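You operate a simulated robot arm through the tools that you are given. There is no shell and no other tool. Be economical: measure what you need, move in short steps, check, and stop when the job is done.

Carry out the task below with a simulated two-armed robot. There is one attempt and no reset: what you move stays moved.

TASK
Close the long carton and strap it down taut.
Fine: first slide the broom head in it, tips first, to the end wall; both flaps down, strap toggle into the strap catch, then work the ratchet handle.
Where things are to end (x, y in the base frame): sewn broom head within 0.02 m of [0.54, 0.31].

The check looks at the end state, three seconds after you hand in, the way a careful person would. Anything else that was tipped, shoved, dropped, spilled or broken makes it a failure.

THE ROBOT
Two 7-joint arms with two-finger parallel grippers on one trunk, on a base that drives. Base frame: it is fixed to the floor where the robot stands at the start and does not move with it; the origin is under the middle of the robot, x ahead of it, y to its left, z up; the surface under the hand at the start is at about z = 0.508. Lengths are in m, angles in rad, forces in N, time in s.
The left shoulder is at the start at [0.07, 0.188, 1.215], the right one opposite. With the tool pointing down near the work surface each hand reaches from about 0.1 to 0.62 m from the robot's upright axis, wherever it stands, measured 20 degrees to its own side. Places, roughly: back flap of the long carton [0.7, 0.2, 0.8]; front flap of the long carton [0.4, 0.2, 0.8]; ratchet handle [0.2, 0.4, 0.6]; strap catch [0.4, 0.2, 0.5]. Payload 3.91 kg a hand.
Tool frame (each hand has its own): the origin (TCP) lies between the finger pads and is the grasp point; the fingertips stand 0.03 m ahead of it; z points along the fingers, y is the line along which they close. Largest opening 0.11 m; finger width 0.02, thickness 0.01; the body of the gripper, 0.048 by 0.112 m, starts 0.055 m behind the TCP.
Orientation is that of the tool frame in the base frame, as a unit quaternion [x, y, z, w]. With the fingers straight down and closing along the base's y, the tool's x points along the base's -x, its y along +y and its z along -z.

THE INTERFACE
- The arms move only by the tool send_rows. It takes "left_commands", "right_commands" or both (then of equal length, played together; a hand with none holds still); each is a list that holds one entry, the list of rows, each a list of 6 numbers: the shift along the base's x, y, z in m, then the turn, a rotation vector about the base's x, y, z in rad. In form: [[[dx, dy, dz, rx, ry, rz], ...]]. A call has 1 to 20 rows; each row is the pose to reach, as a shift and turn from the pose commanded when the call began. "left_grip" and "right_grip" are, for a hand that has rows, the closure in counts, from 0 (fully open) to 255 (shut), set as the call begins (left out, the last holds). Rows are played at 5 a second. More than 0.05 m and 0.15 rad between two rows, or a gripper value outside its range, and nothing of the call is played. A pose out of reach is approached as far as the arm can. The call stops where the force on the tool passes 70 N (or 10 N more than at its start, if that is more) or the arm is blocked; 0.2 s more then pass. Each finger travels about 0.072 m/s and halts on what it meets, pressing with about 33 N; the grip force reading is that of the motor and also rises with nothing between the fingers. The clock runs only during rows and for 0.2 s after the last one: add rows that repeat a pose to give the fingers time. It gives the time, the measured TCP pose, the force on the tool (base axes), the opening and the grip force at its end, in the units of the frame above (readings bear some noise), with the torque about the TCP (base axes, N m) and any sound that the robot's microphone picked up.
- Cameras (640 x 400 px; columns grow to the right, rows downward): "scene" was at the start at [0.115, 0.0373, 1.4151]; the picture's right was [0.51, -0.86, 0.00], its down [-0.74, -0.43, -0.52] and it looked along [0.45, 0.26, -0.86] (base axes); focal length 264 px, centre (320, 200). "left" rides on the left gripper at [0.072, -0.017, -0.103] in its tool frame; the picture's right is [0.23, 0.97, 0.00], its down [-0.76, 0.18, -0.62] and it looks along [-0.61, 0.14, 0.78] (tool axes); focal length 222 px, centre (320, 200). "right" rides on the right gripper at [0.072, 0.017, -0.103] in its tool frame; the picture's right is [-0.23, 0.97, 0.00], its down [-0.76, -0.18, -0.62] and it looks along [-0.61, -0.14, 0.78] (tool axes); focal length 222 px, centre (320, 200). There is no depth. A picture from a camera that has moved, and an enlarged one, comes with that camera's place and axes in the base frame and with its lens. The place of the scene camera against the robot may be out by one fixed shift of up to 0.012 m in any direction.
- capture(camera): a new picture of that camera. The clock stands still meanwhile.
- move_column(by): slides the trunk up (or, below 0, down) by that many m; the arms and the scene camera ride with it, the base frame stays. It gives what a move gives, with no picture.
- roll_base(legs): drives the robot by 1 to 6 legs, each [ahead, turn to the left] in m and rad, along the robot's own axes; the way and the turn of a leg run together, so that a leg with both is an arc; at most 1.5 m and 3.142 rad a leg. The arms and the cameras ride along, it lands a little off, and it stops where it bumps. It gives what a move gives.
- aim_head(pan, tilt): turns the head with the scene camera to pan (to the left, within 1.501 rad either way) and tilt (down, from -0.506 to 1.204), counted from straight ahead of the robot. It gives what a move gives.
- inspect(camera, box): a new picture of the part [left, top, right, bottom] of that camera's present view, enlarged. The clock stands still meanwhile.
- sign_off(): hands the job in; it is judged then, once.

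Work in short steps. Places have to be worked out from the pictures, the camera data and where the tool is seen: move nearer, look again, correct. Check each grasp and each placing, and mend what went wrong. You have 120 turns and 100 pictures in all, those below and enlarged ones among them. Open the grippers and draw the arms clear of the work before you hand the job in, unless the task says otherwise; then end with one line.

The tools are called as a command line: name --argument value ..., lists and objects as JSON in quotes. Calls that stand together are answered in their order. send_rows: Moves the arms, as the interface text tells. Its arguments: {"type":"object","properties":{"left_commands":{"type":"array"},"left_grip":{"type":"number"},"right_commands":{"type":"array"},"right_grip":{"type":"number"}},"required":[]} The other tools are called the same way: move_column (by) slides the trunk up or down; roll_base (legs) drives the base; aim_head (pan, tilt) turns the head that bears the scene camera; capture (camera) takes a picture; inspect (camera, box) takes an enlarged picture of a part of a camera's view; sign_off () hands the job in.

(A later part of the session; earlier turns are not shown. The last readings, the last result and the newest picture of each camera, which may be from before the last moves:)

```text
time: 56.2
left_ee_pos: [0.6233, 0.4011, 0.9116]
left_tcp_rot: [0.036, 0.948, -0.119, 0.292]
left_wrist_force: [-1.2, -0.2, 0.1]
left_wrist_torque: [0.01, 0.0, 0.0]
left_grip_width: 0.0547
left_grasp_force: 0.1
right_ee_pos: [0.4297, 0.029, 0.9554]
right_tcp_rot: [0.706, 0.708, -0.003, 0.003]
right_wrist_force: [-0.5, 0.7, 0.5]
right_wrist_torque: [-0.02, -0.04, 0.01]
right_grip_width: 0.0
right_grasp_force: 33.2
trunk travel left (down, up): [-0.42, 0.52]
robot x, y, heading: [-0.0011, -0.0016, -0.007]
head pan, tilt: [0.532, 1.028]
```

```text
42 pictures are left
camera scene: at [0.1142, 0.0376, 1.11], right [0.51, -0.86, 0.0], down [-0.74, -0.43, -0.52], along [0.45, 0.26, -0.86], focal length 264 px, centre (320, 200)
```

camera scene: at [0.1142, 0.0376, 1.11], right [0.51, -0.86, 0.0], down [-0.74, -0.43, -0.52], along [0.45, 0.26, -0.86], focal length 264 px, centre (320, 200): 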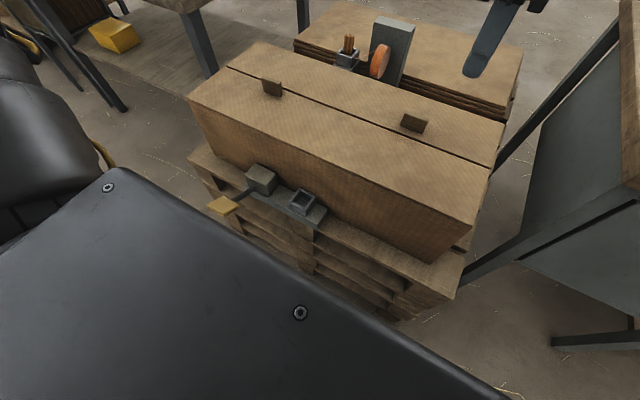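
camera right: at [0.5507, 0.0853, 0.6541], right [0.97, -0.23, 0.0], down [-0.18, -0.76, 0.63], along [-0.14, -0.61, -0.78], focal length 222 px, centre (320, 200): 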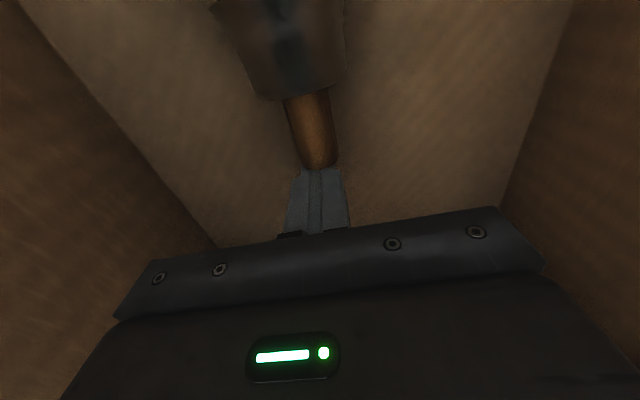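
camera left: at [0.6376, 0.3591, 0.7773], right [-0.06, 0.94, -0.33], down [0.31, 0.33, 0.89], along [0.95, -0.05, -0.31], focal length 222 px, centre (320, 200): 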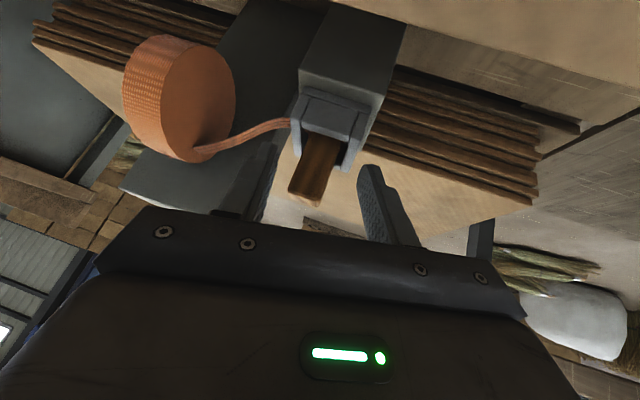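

I raise the trunk for clearance during the turn, then turn right 0.3 rad.

move_column --by 0.12

roll_base --legs '[[0, -0.3]]'

capture --camera "scene"

```text
time: 57.7
left_ee_pos: [0.6261, 0.4002, 1.0326]
left_tcp_rot: [0.035, 0.949, -0.118, 0.292]
left_wrist_force: [0.8, -0.9, -0.4]
left_wrist_torque: [-0.01, 0.0, 0.0]
left_grip_width: 0.0548
left_grasp_force: 0.1
right_ee_pos: [0.4312, 0.0274, 1.0739]
right_tcp_rot: [0.707, 0.708, -0.004, 0.003]
right_wrist_force: [0.0, 0.0, 0.7]
right_wrist_torque: [-0.01, 0.01, 0.0]
right_grip_width: 0.0
right_grasp_force: 32.7
trunk travel left (down, up): [-0.54, 0.4]
robot x, y, heading: [0.0004, 0.0009, 0.001]
head pan, tilt: [0.532, 1.028]
```

```text
time: 59.1
left_ee_pos: [0.7155, 0.1953, 1.0322]
left_tcp_rot: [0.177, 0.932, -0.16, 0.271]
left_wrist_force: [-0.7, -0.4, 0.1]
left_wrist_torque: [0.03, 0.0, 0.02]
left_grip_width: 0.055
left_grasp_force: 0.0
right_ee_pos: [0.4205, -0.1017, 1.0751]
right_tcp_rot: [0.804, 0.595, -0.005, 0.001]
right_wrist_force: [0.0, -0.8, 0.8]
right_wrist_torque: [0.01, -0.01, -0.01]
right_grip_width: 0.0
right_grasp_force: 33.1
trunk travel left (down, up): [-0.54, 0.4]
robot x, y, heading: [0.0048, -0.0007, -0.296]
head pan, tilt: [0.532, 1.028]
```

```text
41 pictures are left
camera scene: at [0.1214, 0.0029, 1.2299], right [0.23, -0.97, 0.0], down [-0.83, -0.19, -0.52], along [0.5, 0.12, -0.86], focal length 264 px, centre (320, 200)
```

scene: 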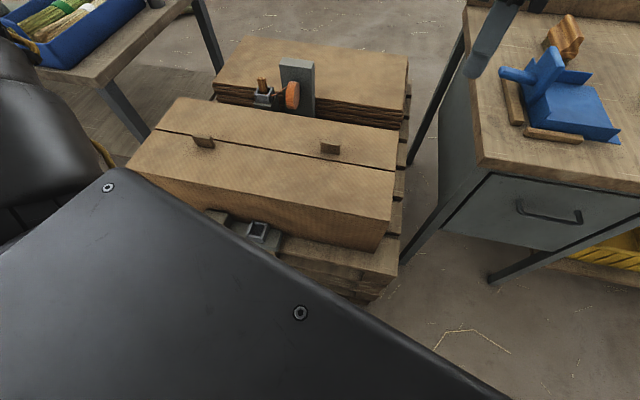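

The turn went cleanly. I unturn the left hand's yaw by +0.3 and bring it to above the front of the toggle, then lower the trunk again.

send_rows --left_commands '[[[-0.01, 0.045, 0, 0, 0, 0.1], [-0.02, 0.09, -0.01, 0, 0, 0.2], [-0.03, 0.13, -0.03, 0, 0, 0.298], [-0.03, 0.165, -0.05, 0, 0, 0.298], [-0.01, 0.165, -0.08, 0, 0, 0.298]]]'

move_column --by -0.12

capture --camera "left"

```text
time: 60.3
left_ee_pos: [0.709, 0.3617, 0.9518]
left_tcp_rot: [0.037, 0.949, -0.117, 0.291]
left_wrist_force: [0.3, 0.0, 0.3]
left_wrist_torque: [-0.02, 0.02, -0.04]
left_grip_width: 0.0549
left_grasp_force: 0.0
right_ee_pos: [0.4217, -0.1019, 1.0739]
right_tcp_rot: [0.804, 0.594, -0.004, 0.001]
right_wrist_force: [0.3, -0.3, 0.4]
right_wrist_torque: [0.05, 0.04, 0.01]
right_grip_width: 0.0001
right_grasp_force: 32.8
trunk travel left (down, up): [-0.54, 0.4]
robot x, y, heading: [0.0011, 0.0007, -0.306]
head pan, tilt: [0.532, 1.028]
```

```text
time: 61.8
left_ee_pos: [0.7071, 0.3619, 0.8323]
left_tcp_rot: [0.037, 0.948, -0.118, 0.292]
left_wrist_force: [0.5, -0.3, -0.5]
left_wrist_torque: [0.0, 0.01, 0.0]
left_grip_width: 0.0548
left_grasp_force: 0.0
right_ee_pos: [0.4204, -0.1014, 0.9549]
right_tcp_rot: [0.805, 0.594, -0.003, 0.002]
right_wrist_force: [0.0, 0.5, -0.3]
right_wrist_torque: [0.0, -0.01, 0.0]
right_grip_width: 0.0001
right_grasp_force: 33.3
trunk travel left (down, up): [-0.42, 0.52]
robot x, y, heading: [0.0037, -0.0008, -0.306]
head pan, tilt: [0.532, 1.028]
```

```text
40 pictures are left
camera left: at [0.5888, 0.3708, 0.8791], right [-0.05, 0.94, -0.33], down [0.31, 0.33, 0.89], along [0.95, -0.06, -0.31], focal length 222 px, centre (320, 200)
```

left: 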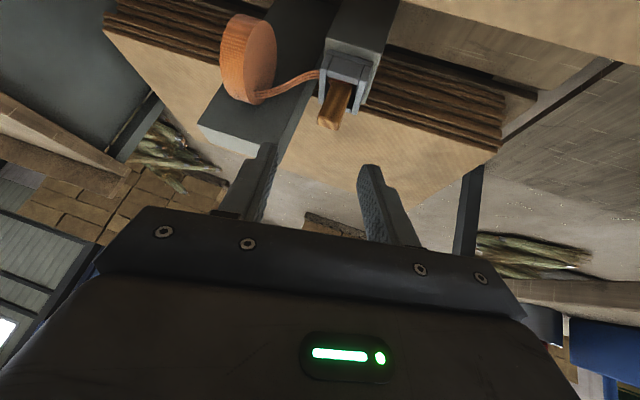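

The toggle is confirmed at (0.793, 0.34, 0.728). I go through the pre-grasp point and onto it.

send_rows --left_commands '[[[0.025, -0.002, -0.035, 0, 0, 0], [0.047, -0.004, -0.069, 0, 0, 0], [0.059, -0.009, -0.087, 0, 0, 0], [0.07, -0.014, -0.103, 0, 0, 0], [0.0795, -0.019, -0.117, 0, 0, 0]]]'

capture --camera "left"

inspect --camera "scene" --box '[200, 30, 360, 130]'

```text
time: 63.0
left_ee_pos: [0.7872, 0.3444, 0.7159]
left_tcp_rot: [0.036, 0.948, -0.118, 0.293]
left_wrist_force: [-2.1, 3.3, 3.5]
left_wrist_torque: [0.16, -0.01, 0.12]
left_grip_width: 0.0564
left_grasp_force: 1.3
right_ee_pos: [0.4199, -0.1004, 0.9558]
right_tcp_rot: [0.804, 0.594, -0.003, 0.003]
right_wrist_force: [-0.4, 0.1, 0.6]
right_wrist_torque: [0.0, 0.01, -0.01]
right_grip_width: 0.0
right_grasp_force: 33.0
trunk travel left (down, up): [-0.42, 0.52]
robot x, y, heading: [-0.0009, -0.0011, -0.3]
head pan, tilt: [0.532, 1.028]
```

```text
39 pictures are left
camera left: at [0.668, 0.3536, 0.7624], right [-0.05, 0.94, -0.33], down [0.31, 0.33, 0.89], along [0.95, -0.05, -0.31], focal length 222 px, centre (320, 200)
```

left: 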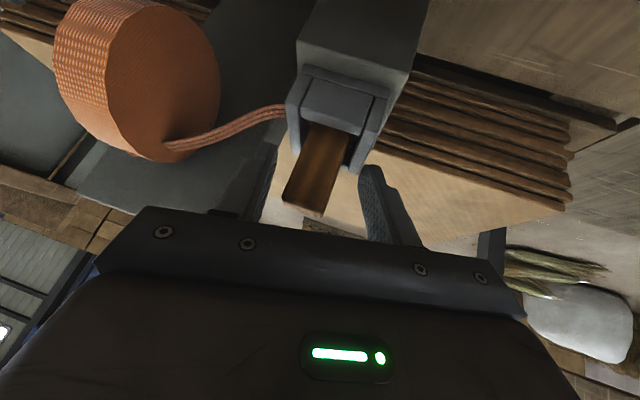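

```text
4.00 times, centred on (280, 80) of scene
camera zoom: at [0.1205, 0.0036, 1.1101], right [0.23, -0.97, 0.0], down [-0.83, -0.2, -0.52], along [0.5, 0.12, -0.86], focal length 1055 px, centre (480, 680)
```

zoom: 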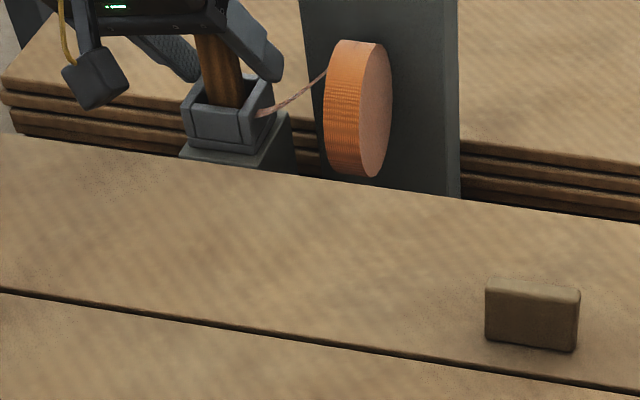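

The toggle is between the fingers, with only light contact of one fingertip on the rim. I ease up 3 mm and close.

send_rows --left_commands '[[[0, 0, 0.003, 0, 0, 0], [0, 0, 0.003, 0, 0, 0], [0, 0, 0.003, 0, 0, 0], [0, 0, 0.003, 0, 0, 0]]]' --left_grip 255

capture --camera "left"

```text
time: 64.0
left_ee_pos: [0.7889, 0.3553, 0.7141]
left_tcp_rot: [0.029, 0.95, -0.114, 0.29]
left_wrist_force: [3.8, 52.8, -2.0]
left_wrist_torque: [1.68, -0.93, 0.74]
left_grip_width: 0.0318
left_grasp_force: 32.7
right_ee_pos: [0.4222, -0.0938, 0.9566]
right_tcp_rot: [0.805, 0.593, -0.007, 0.005]
right_wrist_force: [0.4, -0.1, -0.2]
right_wrist_torque: [0.0, -0.04, 0.02]
right_grip_width: 0.0
right_grasp_force: 33.2
trunk travel left (down, up): [-0.42, 0.52]
robot x, y, heading: [-0.0016, -0.0013, -0.299]
head pan, tilt: [0.532, 1.028]
```

```text
37 pictures are left
camera left: at [0.67, 0.363, 0.7605], right [-0.07, 0.94, -0.32], down [0.31, 0.33, 0.89], along [0.95, -0.04, -0.32], focal length 222 px, centre (320, 200)
```

left: 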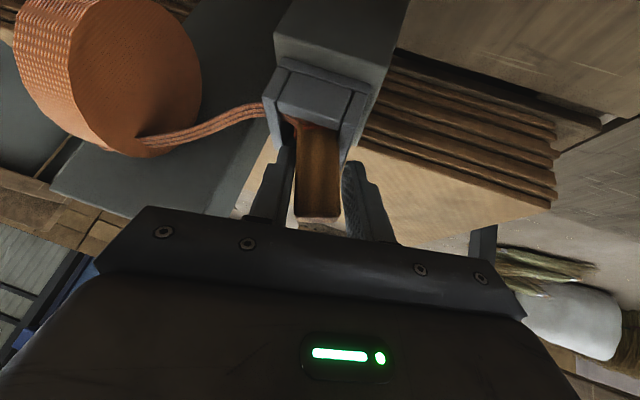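

The grip closed on 0.032 m but pulled the hand 1 cm toward +y, loading it with about 50 N. I relax the command to where the hand is, then ease up slowly.

send_rows --left_commands '[[[0, 0.006, 0.0, 0, 0, 0], [0, 0.01, 0.0, 0, 0, 0], [0, 0.01, 0.01, 0, 0, 0], [0, 0.01, 0.02, 0, 0, 0]]]'

capture --camera "left"

```text
time: 65.0
left_ee_pos: [0.789, 0.3455, 0.7435]
left_tcp_rot: [0.042, 0.948, -0.12, 0.293]
left_wrist_force: [0.1, 0.3, 0.1]
left_wrist_torque: [0.01, 0.06, -0.01]
left_grip_width: 0.0235
left_grasp_force: 32.9
right_ee_pos: [0.4187, -0.1043, 0.9563]
right_tcp_rot: [0.805, 0.593, -0.003, 0.001]
right_wrist_force: [-0.4, -0.8, 0.1]
right_wrist_torque: [0.06, 0.03, 0.0]
right_grip_width: 0.0
right_grasp_force: 33.1
trunk travel left (down, up): [-0.42, 0.52]
robot x, y, heading: [0.0019, 0.0018, -0.304]
head pan, tilt: [0.532, 1.028]
```

```text
36 pictures are left
camera left: at [0.6696, 0.3566, 0.7901], right [-0.04, 0.94, -0.33], down [0.31, 0.32, 0.89], along [0.95, -0.06, -0.31], focal length 222 px, centre (320, 200)
```

left: 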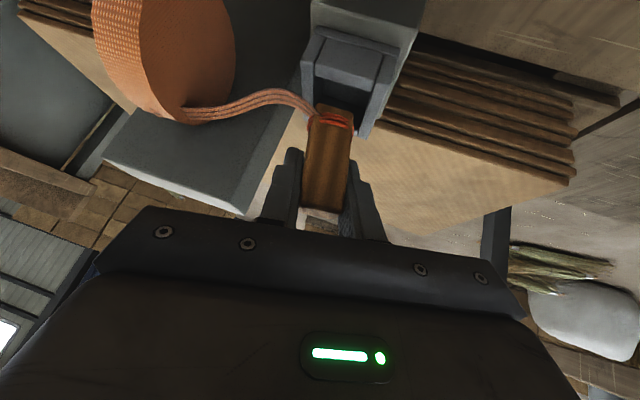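

The toggle is out of the dock, its strap end visible and the forces at zero. I lift it higher, remove the lean and bring it back over the carton.

send_rows --left_commands '[[[0, 0, 0.035, 0, 0, 0], [0, 0, 0.07, 0, 0, 0], [-0.01, 0, 0.11, 0, 0, 0], [-0.04, 0, 0.14, 0.07, 0, 0.05], [-0.08, 0, 0.15, 0.14, 0, 0.1], [-0.12, 0, 0.15, 0.206, 0, 0.141]]]'

capture --camera "left"

capture --camera "scene"

```text
time: 66.4
left_ee_pos: [0.6669, 0.3532, 0.8898]
left_tcp_rot: [0.0, 0.956, 0.002, 0.295]
left_wrist_force: [-0.1, 0.0, 0.6]
left_wrist_torque: [0.03, 0.0, 0.03]
left_grip_width: 0.023
left_grasp_force: 33.1
right_ee_pos: [0.4181, -0.101, 0.9555]
right_tcp_rot: [0.805, 0.594, -0.003, 0.003]
right_wrist_force: [-0.2, -1.3, 1.1]
right_wrist_torque: [0.04, -0.01, 0.0]
right_grip_width: 0.0
right_grasp_force: 32.9
trunk travel left (down, up): [-0.42, 0.52]
robot x, y, heading: [0.0031, -0.0054, -0.305]
head pan, tilt: [0.532, 1.028]
```

```text
35 pictures are left
camera left: at [0.5488, 0.3364, 0.9351], right [-0.19, 0.97, -0.13], down [0.28, 0.18, 0.94], along [0.94, 0.14, -0.3], focal length 222 px, centre (320, 200)
```

left: 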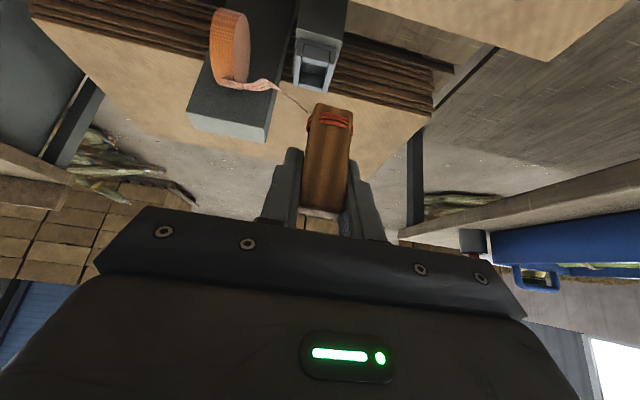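

```text
34 pictures are left
camera scene: at [0.1203, 0.003, 1.11], right [0.23, -0.97, 0.0], down [-0.83, -0.19, -0.52], along [0.5, 0.12, -0.86], focal length 264 px, centre (320, 200)
```

scene: 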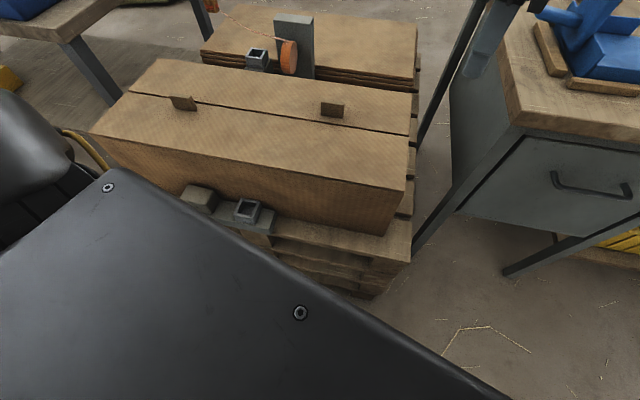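

The toggle hangs vertically in the grip, its lower end about 0.06 m below the TCP. I raise the trunk for room and carry it over the carton to above the strap catch at the front, near (0.37, 0.24).

move_column --by 0.2

send_rows --left_commands '[[[-0.035, -0.015, -0.02, 0, 0, 0], [-0.07, -0.03, -0.04, 0, 0, 0], [-0.105, -0.045, -0.06, 0, 0, 0], [-0.14, -0.06, -0.08, 0, 0, 0], [-0.175, -0.075, -0.1, 0, 0, 0], [-0.21, -0.09, -0.12, 0, 0, 0], [-0.245, -0.1, -0.145, 0, 0, 0], [-0.28, -0.11, -0.17, 0, 0, 0], [-0.31, -0.115, -0.2, 0, 0, 0]]]'

capture --camera "left"

capture --camera "scene"

```text
time: 68.6
left_ee_pos: [0.6683, 0.3539, 1.0885]
left_tcp_rot: [0.0, 0.956, 0.0, 0.294]
left_wrist_force: [0.6, 0.8, -0.5]
left_wrist_torque: [-0.02, 0.01, 0.02]
left_grip_width: 0.0232
left_grasp_force: 33.0
right_ee_pos: [0.4201, -0.1017, 1.1557]
right_tcp_rot: [0.804, 0.594, -0.004, 0.002]
right_wrist_force: [0.7, 0.9, -0.4]
right_wrist_torque: [0.01, -0.03, 0.02]
right_grip_width: 0.0002
right_grasp_force: 32.6
trunk travel left (down, up): [-0.62, 0.32]
robot x, y, heading: [0.0011, 0.0028, -0.303]
head pan, tilt: [0.532, 1.028]
```

```text
time: 70.6
left_ee_pos: [0.5126, 0.2619, 0.8412]
left_tcp_rot: [-0.001, 0.956, -0.001, 0.293]
left_wrist_force: [0.2, -0.1, -0.3]
left_wrist_torque: [0.02, 0.03, 0.04]
left_grip_width: 0.023
left_grasp_force: 33.0
left hand out of reach, approached as far as the arm can: row 5, 6, 7, 8, 9
right_ee_pos: [0.4232, -0.0995, 1.1534]
right_tcp_rot: [0.804, 0.594, -0.004, 0.002]
right_wrist_force: [0.1, 0.2, 0.5]
right_wrist_torque: [0.03, 0.01, 0.02]
right_grip_width: 0.0001
right_grasp_force: 33.2
trunk travel left (down, up): [-0.62, 0.32]
robot x, y, heading: [0.001, 0.002, -0.301]
head pan, tilt: [0.532, 1.028]
```

```text
33 pictures are left
camera left: at [0.3941, 0.2454, 0.888], right [-0.19, 0.97, -0.13], down [0.28, 0.18, 0.94], along [0.94, 0.14, -0.31], focal length 222 px, centre (320, 200)
```

left: 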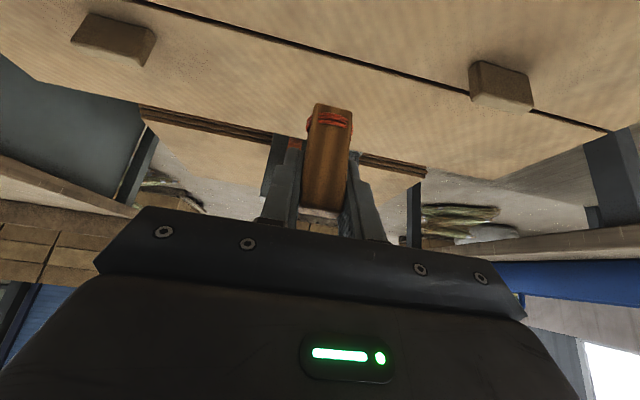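

```text
32 pictures are left
camera scene: at [0.1253, 0.0044, 1.3096], right [0.23, -0.97, 0.0], down [-0.84, -0.2, -0.51], along [0.5, 0.12, -0.86], focal length 264 px, centre (320, 200)
```

scene: 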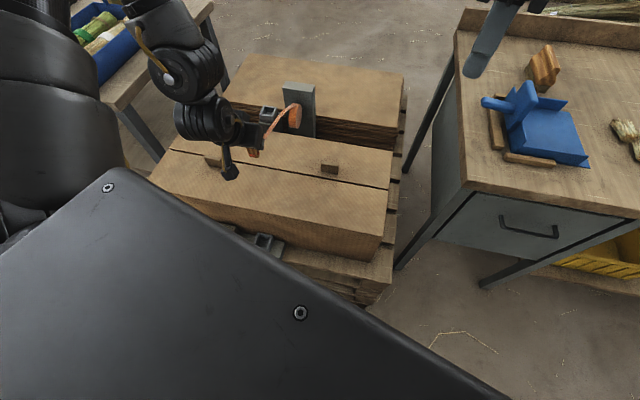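

At this heading the tilted left hand can't come close enough to the front. I'll move the hands to suitable spots and turn the base back left, to heading ≈ +0.24, with the toggle kept above the carton.

send_rows --left_commands '[[[0, -0.03, 0.03, 0, 0, 0], [0, -0.07, 0.05, 0, 0, 0], [0, -0.11, 0.07, 0, 0, 0], [0, -0.15, 0.09, 0, 0, 0], [0, -0.19, 0.1, 0, 0, 0]]]' --right_commands '[[[-0.01, -0.04, 0, 0, 0, 0], [-0.02, -0.08, 0, 0, 0, 0], [-0.03, -0.12, 0, 0, 0, 0], [-0.04, -0.16, 0, 0, 0, 0], [-0.05, -0.2, -0.01, 0, 0, 0]]]'

roll_base --legs '[[0, 0.54]]'

capture --camera "scene"

```text
time: 71.8
left_ee_pos: [0.5178, 0.2626, 0.8677]
left_tcp_rot: [0.002, 0.955, -0.002, 0.295]
left_wrist_force: [1.0, -0.9, -0.6]
left_wrist_torque: [0.03, 0.02, 0.03]
left_grip_width: 0.0228
left_grasp_force: 33.1
left hand out of reach, approached as far as the arm can: row 1, 2, 3, 4, 5
right_ee_pos: [0.3698, -0.3031, 1.1447]
right_tcp_rot: [0.805, 0.594, -0.002, 0.001]
right_wrist_force: [0.0, -0.5, 0.7]
right_wrist_torque: [0.01, 0.0, 0.04]
right_grip_width: 0.0
right_grasp_force: 33.2
trunk travel left (down, up): [-0.62, 0.32]
robot x, y, heading: [-0.0005, 0.0009, -0.3]
head pan, tilt: [0.532, 1.028]
```

```text
time: 73.7
left_ee_pos: [0.3068, 0.4937, 0.8671]
left_tcp_rot: [-0.255, 0.921, 0.077, 0.284]
left_wrist_force: [-0.7, 0.4, -0.5]
left_wrist_torque: [-0.03, 0.01, -0.01]
left_grip_width: 0.0231
left_grasp_force: 33.1
right_ee_pos: [0.4716, -0.068, 1.1456]
right_tcp_rot: [0.615, 0.788, -0.003, 0.003]
right_wrist_force: [0.3, 0.5, -0.5]
right_wrist_torque: [0.01, -0.01, 0.0]
right_grip_width: 0.0002
right_grasp_force: 32.9
trunk travel left (down, up): [-0.62, 0.32]
robot x, y, heading: [-0.0004, 0.0007, 0.236]
head pan, tilt: [0.532, 1.028]
```

```text
31 pictures are left
camera scene: at [0.1043, 0.0625, 1.3099], right [0.7, -0.72, 0.0], down [-0.61, -0.6, -0.52], along [0.37, 0.36, -0.86], focal length 264 px, centre (320, 200)
```

scene: 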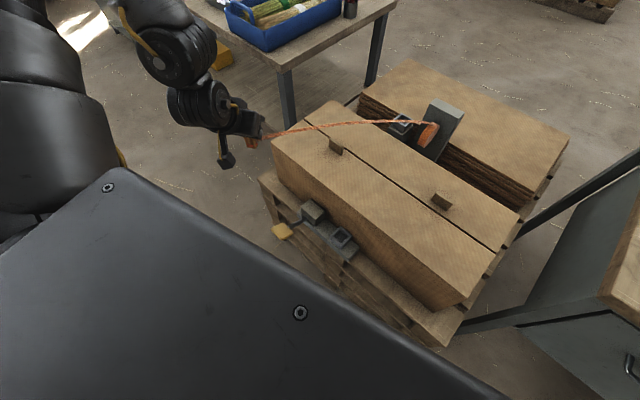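

The strap pays out freely. Now I unturn the left hand by −0.54 and slide it to above the catch, staying at z≈0.87.

send_rows --left_commands '[[[0.01, -0.04, 0.01, 0, 0, -0.1], [0.02, -0.08, 0.01, 0, 0, -0.2], [0.03, -0.12, 0, 0, 0, -0.3], [0.04, -0.16, 0, 0, 0, -0.4], [0.045, -0.2, 0, 0, 0, -0.5], [0.05, -0.245, 0, 0, 0, -0.54]]]'

capture --camera "scene"

```text
time: 75.1
left_ee_pos: [0.376, 0.3336, 0.8611]
left_tcp_rot: [-0.005, 0.955, -0.005, 0.296]
left_wrist_force: [-0.4, -0.5, -0.9]
left_wrist_torque: [-0.01, -0.03, -0.03]
left_grip_width: 0.0229
left_grasp_force: 32.5
left hand out of reach, approached as far as the arm can: row 1, 2, 3, 4, 5, 6
right_ee_pos: [0.4713, -0.0679, 1.1463]
right_tcp_rot: [0.615, 0.788, -0.003, 0.002]
right_wrist_force: [0.0, 0.6, -0.5]
right_wrist_torque: [0.02, 0.01, -0.02]
right_grip_width: 0.0002
right_grasp_force: 33.4
trunk travel left (down, up): [-0.62, 0.32]
robot x, y, heading: [0.003, 0.0002, 0.241]
head pan, tilt: [0.532, 1.028]
```

```text
30 pictures are left
camera scene: at [0.1039, 0.0623, 1.3099], right [0.7, -0.72, 0.0], down [-0.61, -0.6, -0.52], along [0.37, 0.36, -0.86], focal length 264 px, centre (320, 200)
```

scene: 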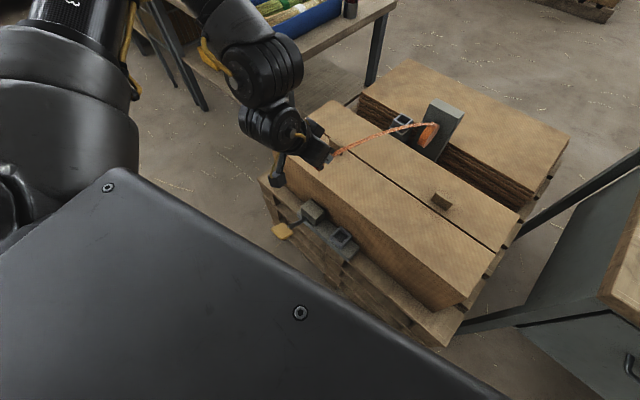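

The arm is too folded at this height. I raise the trunk by 0.2 and then bring the hand down and over.

move_column --by 0.2

send_rows --left_commands '[[[0, 0, -0.045, 0, 0, 0], [0, -0.01, -0.09, 0, 0, 0], [0, -0.03, -0.13, 0, 0, 0], [-0.005, -0.05, -0.17, 0, 0, 0], [-0.01, -0.07, -0.2, 0, 0, 0], [-0.015, -0.09, -0.22, 0, 0, 0]]]'

capture --camera "scene"

```text
time: 77.2
left_ee_pos: [0.3762, 0.3348, 1.0597]
left_tcp_rot: [-0.007, 0.955, -0.004, 0.295]
left_wrist_force: [-0.6, 0.1, 0.3]
left_wrist_torque: [0.03, 0.0, -0.02]
left_grip_width: 0.023
left_grasp_force: 33.2
right_ee_pos: [0.4725, -0.0673, 1.3456]
right_tcp_rot: [0.615, 0.788, -0.003, 0.003]
right_wrist_force: [-0.4, -0.3, -0.8]
right_wrist_torque: [-0.02, 0.01, 0.02]
right_grip_width: 0.0
right_grasp_force: 33.1
trunk travel left (down, up): [-0.82, 0.12]
robot x, y, heading: [-0.0019, -0.0003, 0.239]
head pan, tilt: [0.532, 1.028]
```

```text
time: 78.7
left_ee_pos: [0.3678, 0.3623, 0.9997]
left_tcp_rot: [-0.005, 0.955, -0.004, 0.295]
left_wrist_force: [-0.7, -1.4, -0.2]
left_wrist_torque: [0.05, 0.02, -0.01]
left_grip_width: 0.023
left_grasp_force: 33.7
left hand out of reach, approached as far as the arm can: row 1, 2, 3, 4, 5, 6
right_ee_pos: [0.4715, -0.068, 1.3466]
right_tcp_rot: [0.616, 0.788, -0.003, 0.002]
right_wrist_force: [0.1, 0.6, 0.5]
right_wrist_torque: [-0.01, 0.01, 0.0]
right_grip_width: 0.0003
right_grasp_force: 33.1
trunk travel left (down, up): [-0.82, 0.12]
robot x, y, heading: [0.0024, 0.0011, 0.239]
head pan, tilt: [0.532, 1.028]
```

```text
29 pictures are left
camera scene: at [0.1043, 0.0621, 1.5099], right [0.7, -0.72, 0.0], down [-0.61, -0.6, -0.52], along [0.37, 0.36, -0.86], focal length 264 px, centre (320, 200)
```

scene: 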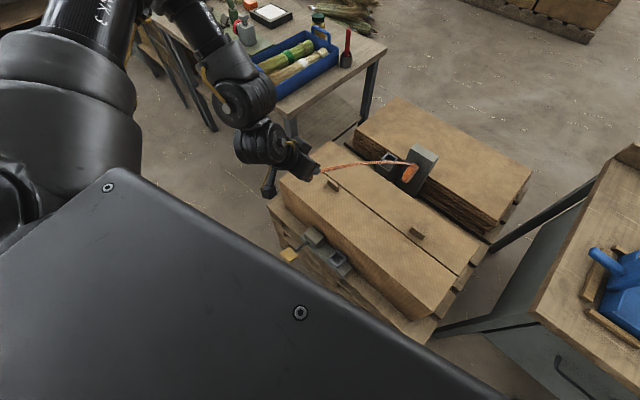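

Close in, the tilted wrist hits its limits; it works better farther out. I drive the base straight back 0.17 m so the catch lies at a comfortable distance.

roll_base --legs '[[-0.17, 0]]'

move_column --by -0.15

send_rows --left_commands '[[[0.03, -0.015, 0, 0, 0, 0], [0.06, -0.03, 0, 0, 0, 0], [0.09, -0.045, 0, 0, 0, 0], [0.12, -0.06, 0, 0, 0, 0]]]'

capture --camera "scene"

```text
time: 80.1
left_ee_pos: [0.2023, 0.3228, 0.9969]
left_tcp_rot: [-0.006, 0.956, -0.006, 0.294]
left_wrist_force: [0.5, -0.4, 1.2]
left_wrist_torque: [0.02, -0.01, -0.03]
left_grip_width: 0.0229
left_grasp_force: 32.9
right_ee_pos: [0.3091, -0.1077, 1.3434]
right_tcp_rot: [0.616, 0.787, -0.004, 0.002]
right_wrist_force: [0.2, -0.4, -0.4]
right_wrist_torque: [-0.01, 0.03, 0.0]
right_grip_width: 0.0
right_grasp_force: 32.9
trunk travel left (down, up): [-0.82, 0.12]
robot x, y, heading: [-0.1641, -0.0437, 0.241]
head pan, tilt: [0.532, 1.028]
```

```text
time: 81.9
left_ee_pos: [0.1996, 0.3214, 0.8484]
left_tcp_rot: [-0.007, 0.955, -0.004, 0.295]
left_wrist_force: [0.4, 0.7, -0.7]
left_wrist_torque: [0.03, 0.01, 0.0]
left_grip_width: 0.0229
left_grasp_force: 32.9
right_ee_pos: [0.3063, -0.1079, 1.196]
right_tcp_rot: [0.616, 0.788, -0.004, 0.003]
right_wrist_force: [1.0, 0.7, -0.1]
right_wrist_torque: [-0.03, 0.01, 0.0]
right_grip_width: 0.0
right_grasp_force: 32.5
trunk travel left (down, up): [-0.67, 0.27]
robot x, y, heading: [-0.1664, -0.0401, 0.242]
head pan, tilt: [0.532, 1.028]
```

```text
time: 82.9
left_ee_pos: [0.2946, 0.3094, 0.8883]
left_tcp_rot: [-0.006, 0.955, -0.005, 0.295]
left_wrist_force: [-0.1, 0.5, -1.3]
left_wrist_torque: [0.01, -0.02, 0.03]
left_grip_width: 0.023
left_grasp_force: 33.4
left hand out of reach, approached as far as the arm can: row 1, 2, 3, 4
right_ee_pos: [0.3065, -0.1088, 1.195]
right_tcp_rot: [0.615, 0.789, -0.003, 0.002]
right_wrist_force: [-0.4, -0.2, 0.2]
right_wrist_torque: [0.02, 0.0, 0.0]
right_grip_width: 0.0
right_grasp_force: 32.8
trunk travel left (down, up): [-0.67, 0.27]
robot x, y, heading: [-0.1623, -0.042, 0.238]
head pan, tilt: [0.532, 1.028]
```

```text
28 pictures are left
camera scene: at [-0.0618, 0.0214, 1.3599], right [0.7, -0.72, 0.0], down [-0.61, -0.6, -0.52], along [0.37, 0.36, -0.86], focal length 264 px, centre (320, 200)
```

scene: 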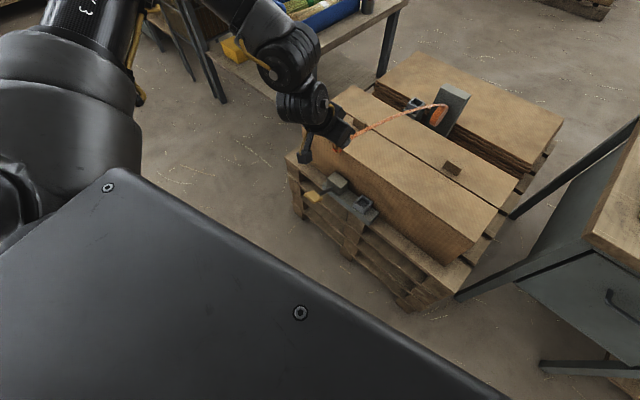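

Now there is room. I continue to above the catch at about (0.36, 0.24, 0.86).

send_rows --left_commands '[[[0.02, -0.02, -0.01, 0, 0, 0], [0.04, -0.045, -0.02, 0, 0, 0], [0.055, -0.07, -0.04, 0, 0, 0], [0.06, -0.07, -0.08, 0, 0, 0], [0.06, -0.07, -0.12, 0, 0, 0]]]'

capture --camera "left"

inspect --camera "scene" --box '[270, 110, 430, 210]'

```text
time: 84.1
left_ee_pos: [0.3032, 0.3218, 0.8786]
left_tcp_rot: [-0.006, 0.955, -0.005, 0.296]
left_wrist_force: [-0.1, 0.2, -0.2]
left_wrist_torque: [-0.01, 0.01, 0.0]
left_grip_width: 0.0229
left_grasp_force: 32.6
left hand out of reach, approached as far as the arm can: row 1, 2, 3, 4, 5
right_ee_pos: [0.3055, -0.1085, 1.1959]
right_tcp_rot: [0.616, 0.788, -0.004, 0.003]
right_wrist_force: [0.5, -0.1, -0.1]
right_wrist_torque: [-0.01, 0.03, 0.01]
right_grip_width: 0.0
right_grasp_force: 33.4
trunk travel left (down, up): [-0.67, 0.27]
robot x, y, heading: [-0.1681, -0.0388, 0.242]
head pan, tilt: [0.532, 1.028]
```

```text
27 pictures are left
camera left: at [0.1856, 0.3055, 0.9239], right [-0.2, 0.97, -0.14], down [0.27, 0.19, 0.94], along [0.94, 0.15, -0.3], focal length 222 px, centre (320, 200)
```

left: 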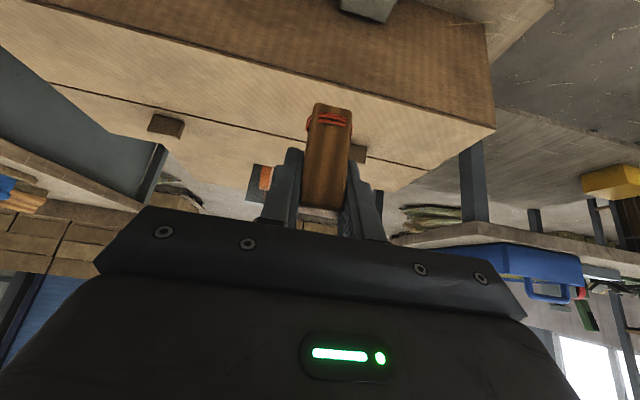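

```text
4.00 times, centred on (350, 160) of scene
camera zoom: at [-0.0624, 0.022, 1.3599], right [0.7, -0.72, 0.0], down [-0.61, -0.6, -0.52], along [0.37, 0.36, -0.86], focal length 1055 px, centre (200, 360)
```

zoom: 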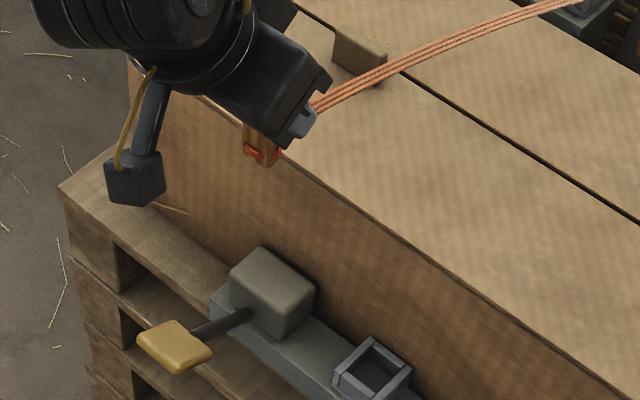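

Negative yaw relative to the body is what limits the left wrist. I turn the base back to heading 0 and retreat 5 cm, so the hand can keep yaw 0 there.

roll_base --legs '[[0, -0.24], [-0.05, 0]]'

send_rows --left_commands '[[[0, 0.01, 0, 0, 0, 0.1], [0, 0.02, 0, 0, 0, 0.24], [0.01, 0.03, -0.02, 0, 0, 0.24], [0.02, 0.03, -0.05, 0, 0, 0.24]]]'

inspect --camera "scene" --box '[230, 60, 470, 210]'

```text
time: 85.8
left_ee_pos: [0.327, 0.2023, 0.8771]
left_tcp_rot: [0.106, 0.95, -0.039, 0.291]
left_wrist_force: [0.1, 0.2, 0.0]
left_wrist_torque: [0.01, 0.04, -0.03]
left_grip_width: 0.0231
left_grasp_force: 32.7
right_ee_pos: [0.229, -0.2166, 1.1946]
right_tcp_rot: [0.705, 0.709, -0.005, 0.002]
right_wrist_force: [1.1, -0.8, 0.3]
right_wrist_torque: [0.0, 0.0, 0.01]
right_grip_width: 0.0
right_grasp_force: 33.0
trunk travel left (down, up): [-0.67, 0.27]
robot x, y, heading: [-0.2157, -0.0402, 0.005]
head pan, tilt: [0.532, 1.028]
```

```text
time: 86.8
left_ee_pos: [0.3378, 0.2589, 0.8573]
left_tcp_rot: [-0.008, 0.955, -0.004, 0.295]
left_wrist_force: [0.6, 0.0, 0.2]
left_wrist_torque: [0.03, -0.02, 0.01]
left_grip_width: 0.0232
left_grasp_force: 32.8
left hand out of reach, approached as far as the arm can: row 2, 3, 4
right_ee_pos: [0.2265, -0.2169, 1.1954]
right_tcp_rot: [0.704, 0.71, -0.004, 0.002]
right_wrist_force: [0.4, -0.8, 0.5]
right_wrist_torque: [0.03, 0.01, -0.01]
right_grip_width: 0.0
right_grasp_force: 32.4
trunk travel left (down, up): [-0.67, 0.27]
robot x, y, heading: [-0.2141, -0.0398, 0.005]
head pan, tilt: [0.532, 1.028]
```

```text
2.67 times, centred on (350, 135) of scene
camera zoom: at [-0.0995, -0.0022, 1.3598], right [0.51, -0.86, 0.0], down [-0.74, -0.44, -0.52], along [0.44, 0.26, -0.86], focal length 704 px, centre (240, 373)
```

zoom: 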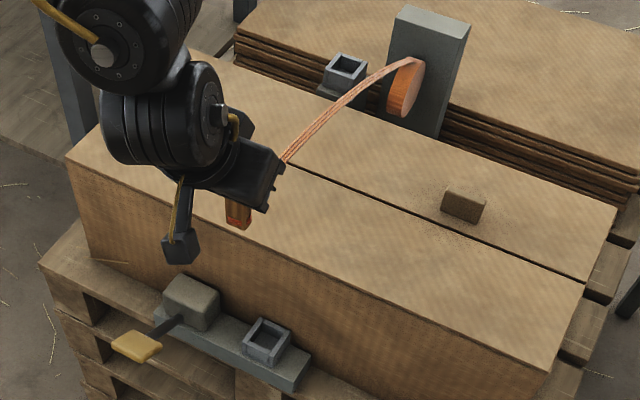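

The hand needs to be nearer shoulder height in this tilted pose. I raise it relative to the body and then lower the trunk 0.3, leaving the toggle in front of the carton, above the catch.

send_rows --left_commands '[[[-0.005, 0, 0.045, 0, 0, 0], [-0.01, 0, 0.09, 0, 0, 0], [-0.01, 0, 0.13, 0, 0, 0], [-0.01, 0, 0.17, 0, 0, 0]]]'

move_column --by -0.28

capture --camera "left"

capture --camera "scene"

```text
time: 87.8
left_ee_pos: [0.3263, 0.2576, 1.0318]
left_tcp_rot: [-0.008, 0.955, -0.004, 0.297]
left_wrist_force: [-0.7, 0.0, 0.4]
left_wrist_torque: [0.03, -0.01, 0.0]
left_grip_width: 0.023
left_grasp_force: 33.2
right_ee_pos: [0.2251, -0.2172, 1.1957]
right_tcp_rot: [0.704, 0.71, -0.004, 0.002]
right_wrist_force: [0.3, 0.8, 0.5]
right_wrist_torque: [0.0, -0.02, 0.02]
right_grip_width: 0.0
right_grasp_force: 33.1
trunk travel left (down, up): [-0.67, 0.27]
robot x, y, heading: [-0.2199, -0.0356, -0.004]
head pan, tilt: [0.532, 1.028]
```

```text
time: 90.7
left_ee_pos: [0.328, 0.2587, 0.7507]
left_tcp_rot: [-0.008, 0.955, -0.004, 0.295]
left_wrist_force: [-0.6, -0.4, 0.0]
left_wrist_torque: [-0.03, -0.01, 0.01]
left_grip_width: 0.0228
left_grasp_force: 32.6
right_ee_pos: [0.2268, -0.2163, 0.9151]
right_tcp_rot: [0.705, 0.709, -0.003, 0.002]
right_wrist_force: [-0.8, -1.1, 0.1]
right_wrist_torque: [-0.02, -0.02, 0.02]
right_grip_width: 0.0
right_grasp_force: 33.1
trunk travel left (down, up): [-0.39, 0.55]
robot x, y, heading: [-0.2142, -0.0414, 0.003]
head pan, tilt: [0.532, 1.028]
```

```text
24 pictures are left
camera left: at [0.2101, 0.2399, 0.7957], right [-0.2, 0.97, -0.14], down [0.27, 0.19, 0.94], along [0.94, 0.15, -0.3], focal length 222 px, centre (320, 200)
```

left: 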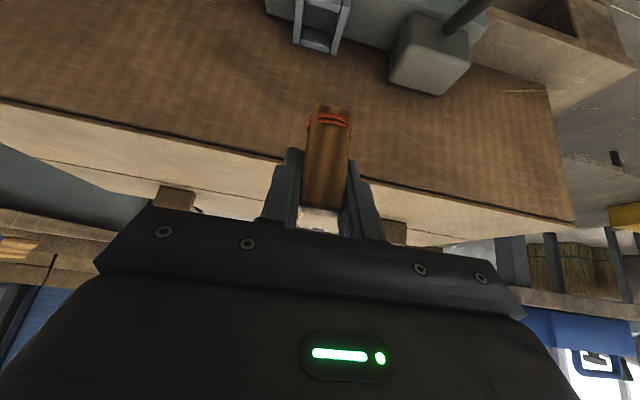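

```text
23 pictures are left
camera scene: at [-0.1008, -0.0029, 1.08], right [0.51, -0.86, 0.0], down [-0.74, -0.44, -0.52], along [0.44, 0.26, -0.86], focal length 264 px, centre (320, 200)
```

scene: 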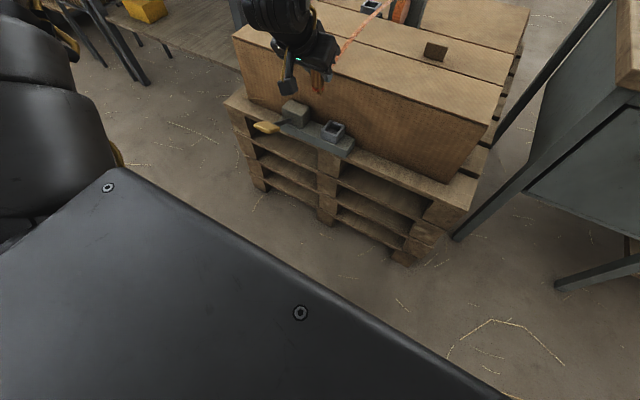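

The view is good now. I zoom on the catch in the left camera.

inspect --camera "left" --box '[240, 0, 400, 100]'

inspect --camera "scene" --box '[240, 50, 400, 150]'

```text
4.00 times, centred on (320, 50) of left
camera zoom: at [0.2101, 0.2399, 0.7957], right [-0.2, 0.97, -0.14], down [0.27, 0.19, 0.94], along [0.94, 0.15, -0.3], focal length 888 px, centre (320, 800)
```

zoom: 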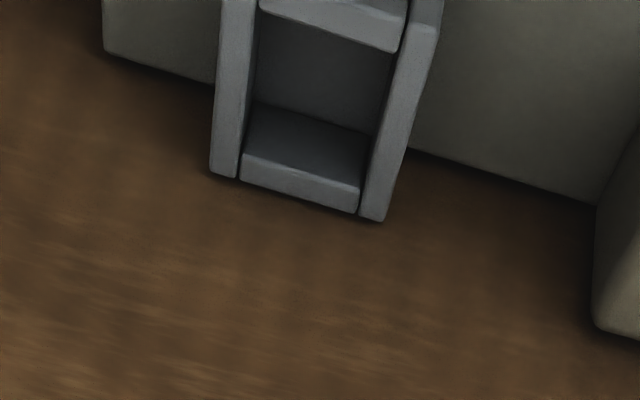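

```text
4.00 times, centred on (320, 100) of scene
camera zoom: at [-0.1008, -0.0029, 1.08], right [0.51, -0.86, 0.0], down [-0.74, -0.44, -0.52], along [0.44, 0.26, -0.86], focal length 1055 px, centre (320, 600)
```

zoom: 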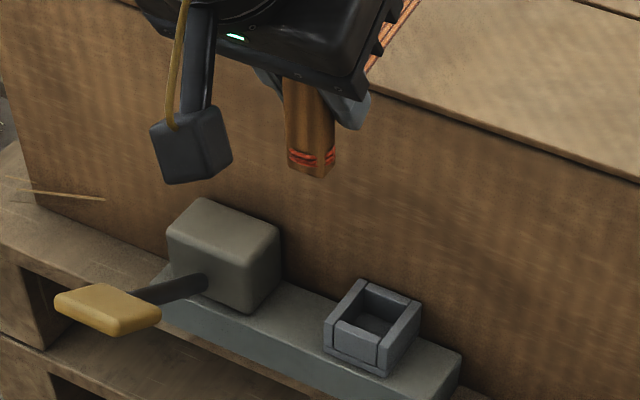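

Matching the toggle end against the catch opening in both cameras puts the opening at about (0.376, 0.237, z≈0.555). I move the toggle to about 8 cm above it, slightly on the robot side, and look again.

send_rows --left_commands '[[[0.01, -0.01, -0.02, 0, 0, 0], [0.02, -0.02, -0.04, 0, 0, 0], [0.03, -0.022, -0.05, 0, 0, 0]]]'

inspect --camera "scene" --box '[264, 65, 392, 145]'

inspect --camera "left" --box '[220, 0, 420, 125]'

```text
time: 91.5
left_ee_pos: [0.3584, 0.2364, 0.6999]
left_tcp_rot: [-0.007, 0.956, -0.004, 0.295]
left_wrist_force: [0.1, 0.8, -0.5]
left_wrist_torque: [0.01, 0.0, 0.02]
left_grip_width: 0.0226
left_grasp_force: 32.6
right_ee_pos: [0.2274, -0.2172, 0.9146]
right_tcp_rot: [0.705, 0.71, -0.003, 0.003]
right_wrist_force: [-0.7, -0.4, 0.2]
right_wrist_torque: [-0.02, -0.03, 0.0]
right_grip_width: 0.0001
right_grasp_force: 33.3
trunk travel left (down, up): [-0.39, 0.55]
robot x, y, heading: [-0.214, -0.0397, 0.005]
head pan, tilt: [0.532, 1.028]
```

```text
5.00 times, centred on (328, 105) of scene
camera zoom: at [-0.1003, -0.0027, 1.0799], right [0.51, -0.86, 0.0], down [-0.74, -0.44, -0.52], along [0.44, 0.26, -0.86], focal length 1319 px, centre (280, 675)
```

zoom: 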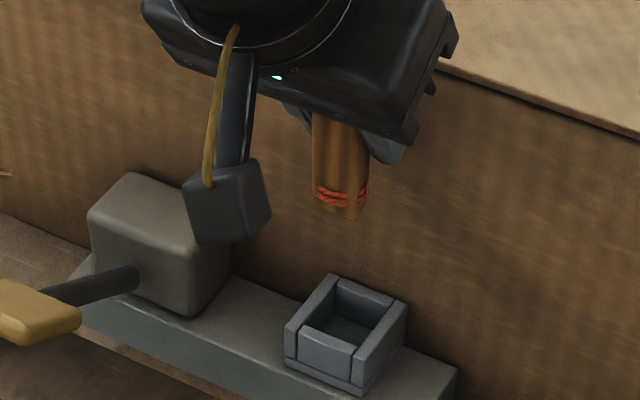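

```text
3.20 times, centred on (320, 62) of left
camera zoom: at [0.2403, 0.2189, 0.745], right [-0.2, 0.97, -0.14], down [0.27, 0.19, 0.94], along [0.94, 0.15, -0.31], focal length 711 px, centre (320, 640)
```

zoom: 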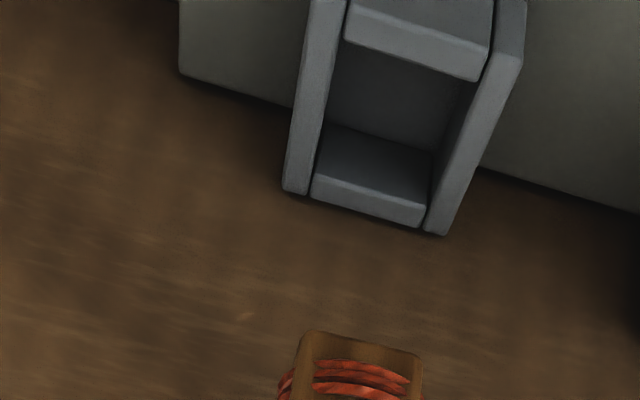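

The y is settled at ≈0.2395 and x is about 0.377. I descend to bring the toggle end just above the rim, then compare in both views.

send_rows --left_commands '[[[0.006, 0.002, -0.015, 0, 0, 0], [0.013, 0.0035, -0.035, 0, 0, 0]]]'

inspect --camera "scene" --box '[296, 85, 376, 135]'

inspect --camera "left" --box '[240, 20, 400, 120]'

```text
time: 92.0
left_ee_pos: [0.3705, 0.2399, 0.6643]
left_tcp_rot: [-0.007, 0.955, -0.004, 0.295]
left_wrist_force: [-0.1, 0.0, 0.1]
left_wrist_torque: [-0.02, -0.01, -0.03]
left_grip_width: 0.0228
left_grasp_force: 33.1
right_ee_pos: [0.2269, -0.2177, 0.9145]
right_tcp_rot: [0.704, 0.71, -0.004, 0.002]
right_wrist_force: [0.2, -0.2, -0.6]
right_wrist_torque: [-0.01, 0.01, -0.02]
right_grip_width: 0.0003
right_grasp_force: 32.9
trunk travel left (down, up): [-0.39, 0.55]
robot x, y, heading: [-0.2154, -0.0401, 0.004]
head pan, tilt: [0.532, 1.028]
```

```text
8.00 times, centred on (336, 110) of scene
camera zoom: at [-0.1003, -0.0026, 1.0799], right [0.51, -0.86, 0.0], down [-0.74, -0.44, -0.52], along [0.44, 0.26, -0.86], focal length 2110 px, centre (192, 920)
```

zoom: 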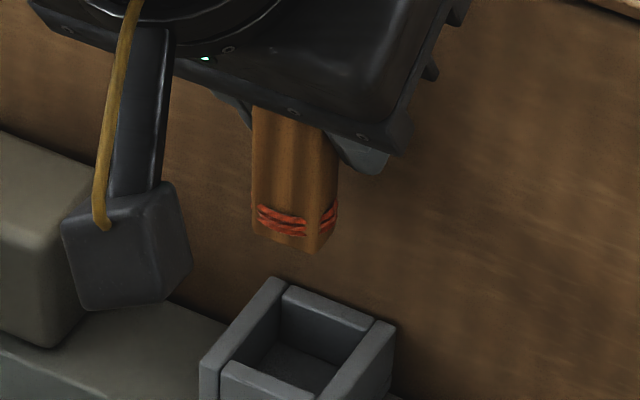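

```text
4.00 times, centred on (320, 70) of left
camera zoom: at [0.2535, 0.2226, 0.7093], right [-0.2, 0.97, -0.14], down [0.28, 0.19, 0.94], along [0.94, 0.15, -0.31], focal length 888 px, centre (320, 720)
```

zoom: 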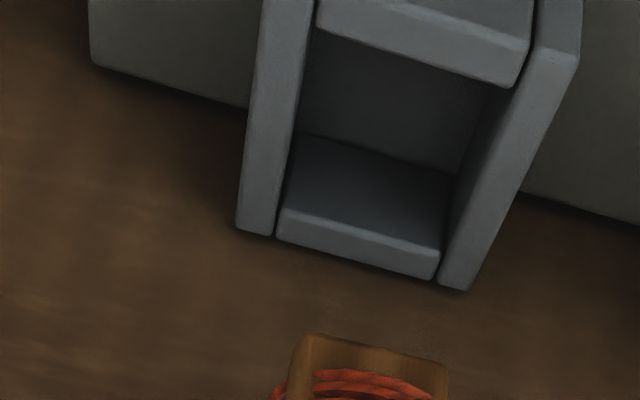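

The toggle end looks about 4 mm too far +y and a few mm too far +x. I correct by (-0.007, -0.004), go 2.5 cm lower and look again.

send_rows --left_commands '[[[-0.007, -0.004, -0.01, 0, 0, 0], [-0.007, -0.004, -0.025, 0, 0, 0]]]'

inspect --camera "scene" --box '[296, 85, 376, 135]'

inspect --camera "left" --box '[240, 20, 400, 120]'

```text
time: 92.7
left_ee_pos: [0.3633, 0.2361, 0.6387]
left_tcp_rot: [-0.008, 0.956, -0.004, 0.295]
left_wrist_force: [-1.1, 0.0, -0.4]
left_wrist_torque: [-0.01, 0.01, 0.0]
left_grip_width: 0.0227
left_grasp_force: 32.9
right_ee_pos: [0.2272, -0.2171, 0.9166]
right_tcp_rot: [0.705, 0.71, -0.004, 0.002]
right_wrist_force: [0.3, 0.1, -0.2]
right_wrist_torque: [-0.02, 0.04, 0.01]
right_grip_width: 0.0
right_grasp_force: 32.7
trunk travel left (down, up): [-0.39, 0.55]
robot x, y, heading: [-0.2157, -0.0411, 0.005]
head pan, tilt: [0.532, 1.028]
```

```text
8.00 times, centred on (336, 110) of scene
camera zoom: at [-0.1005, -0.0027, 1.0799], right [0.51, -0.86, 0.0], down [-0.74, -0.44, -0.52], along [0.44, 0.26, -0.86], focal length 2110 px, centre (192, 920)
```

zoom: 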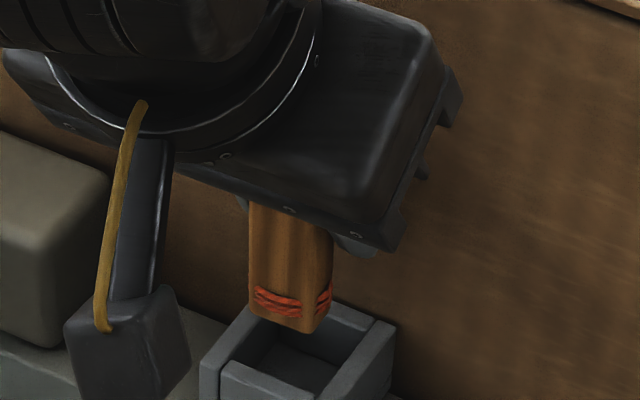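

```text
4.00 times, centred on (320, 70) of left
camera zoom: at [0.2455, 0.2184, 0.6846], right [-0.2, 0.97, -0.14], down [0.27, 0.19, 0.94], along [0.94, 0.15, -0.3], focal length 888 px, centre (320, 720)
```

zoom: 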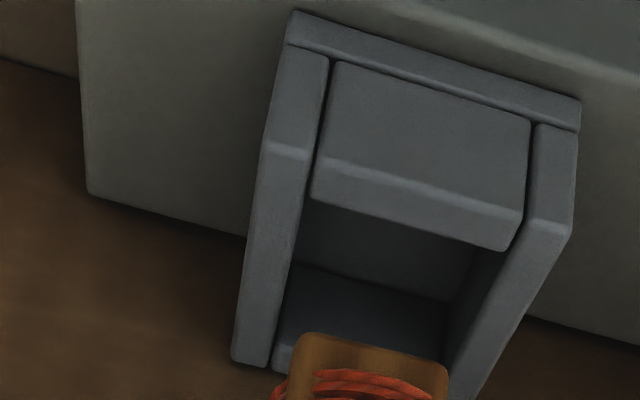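

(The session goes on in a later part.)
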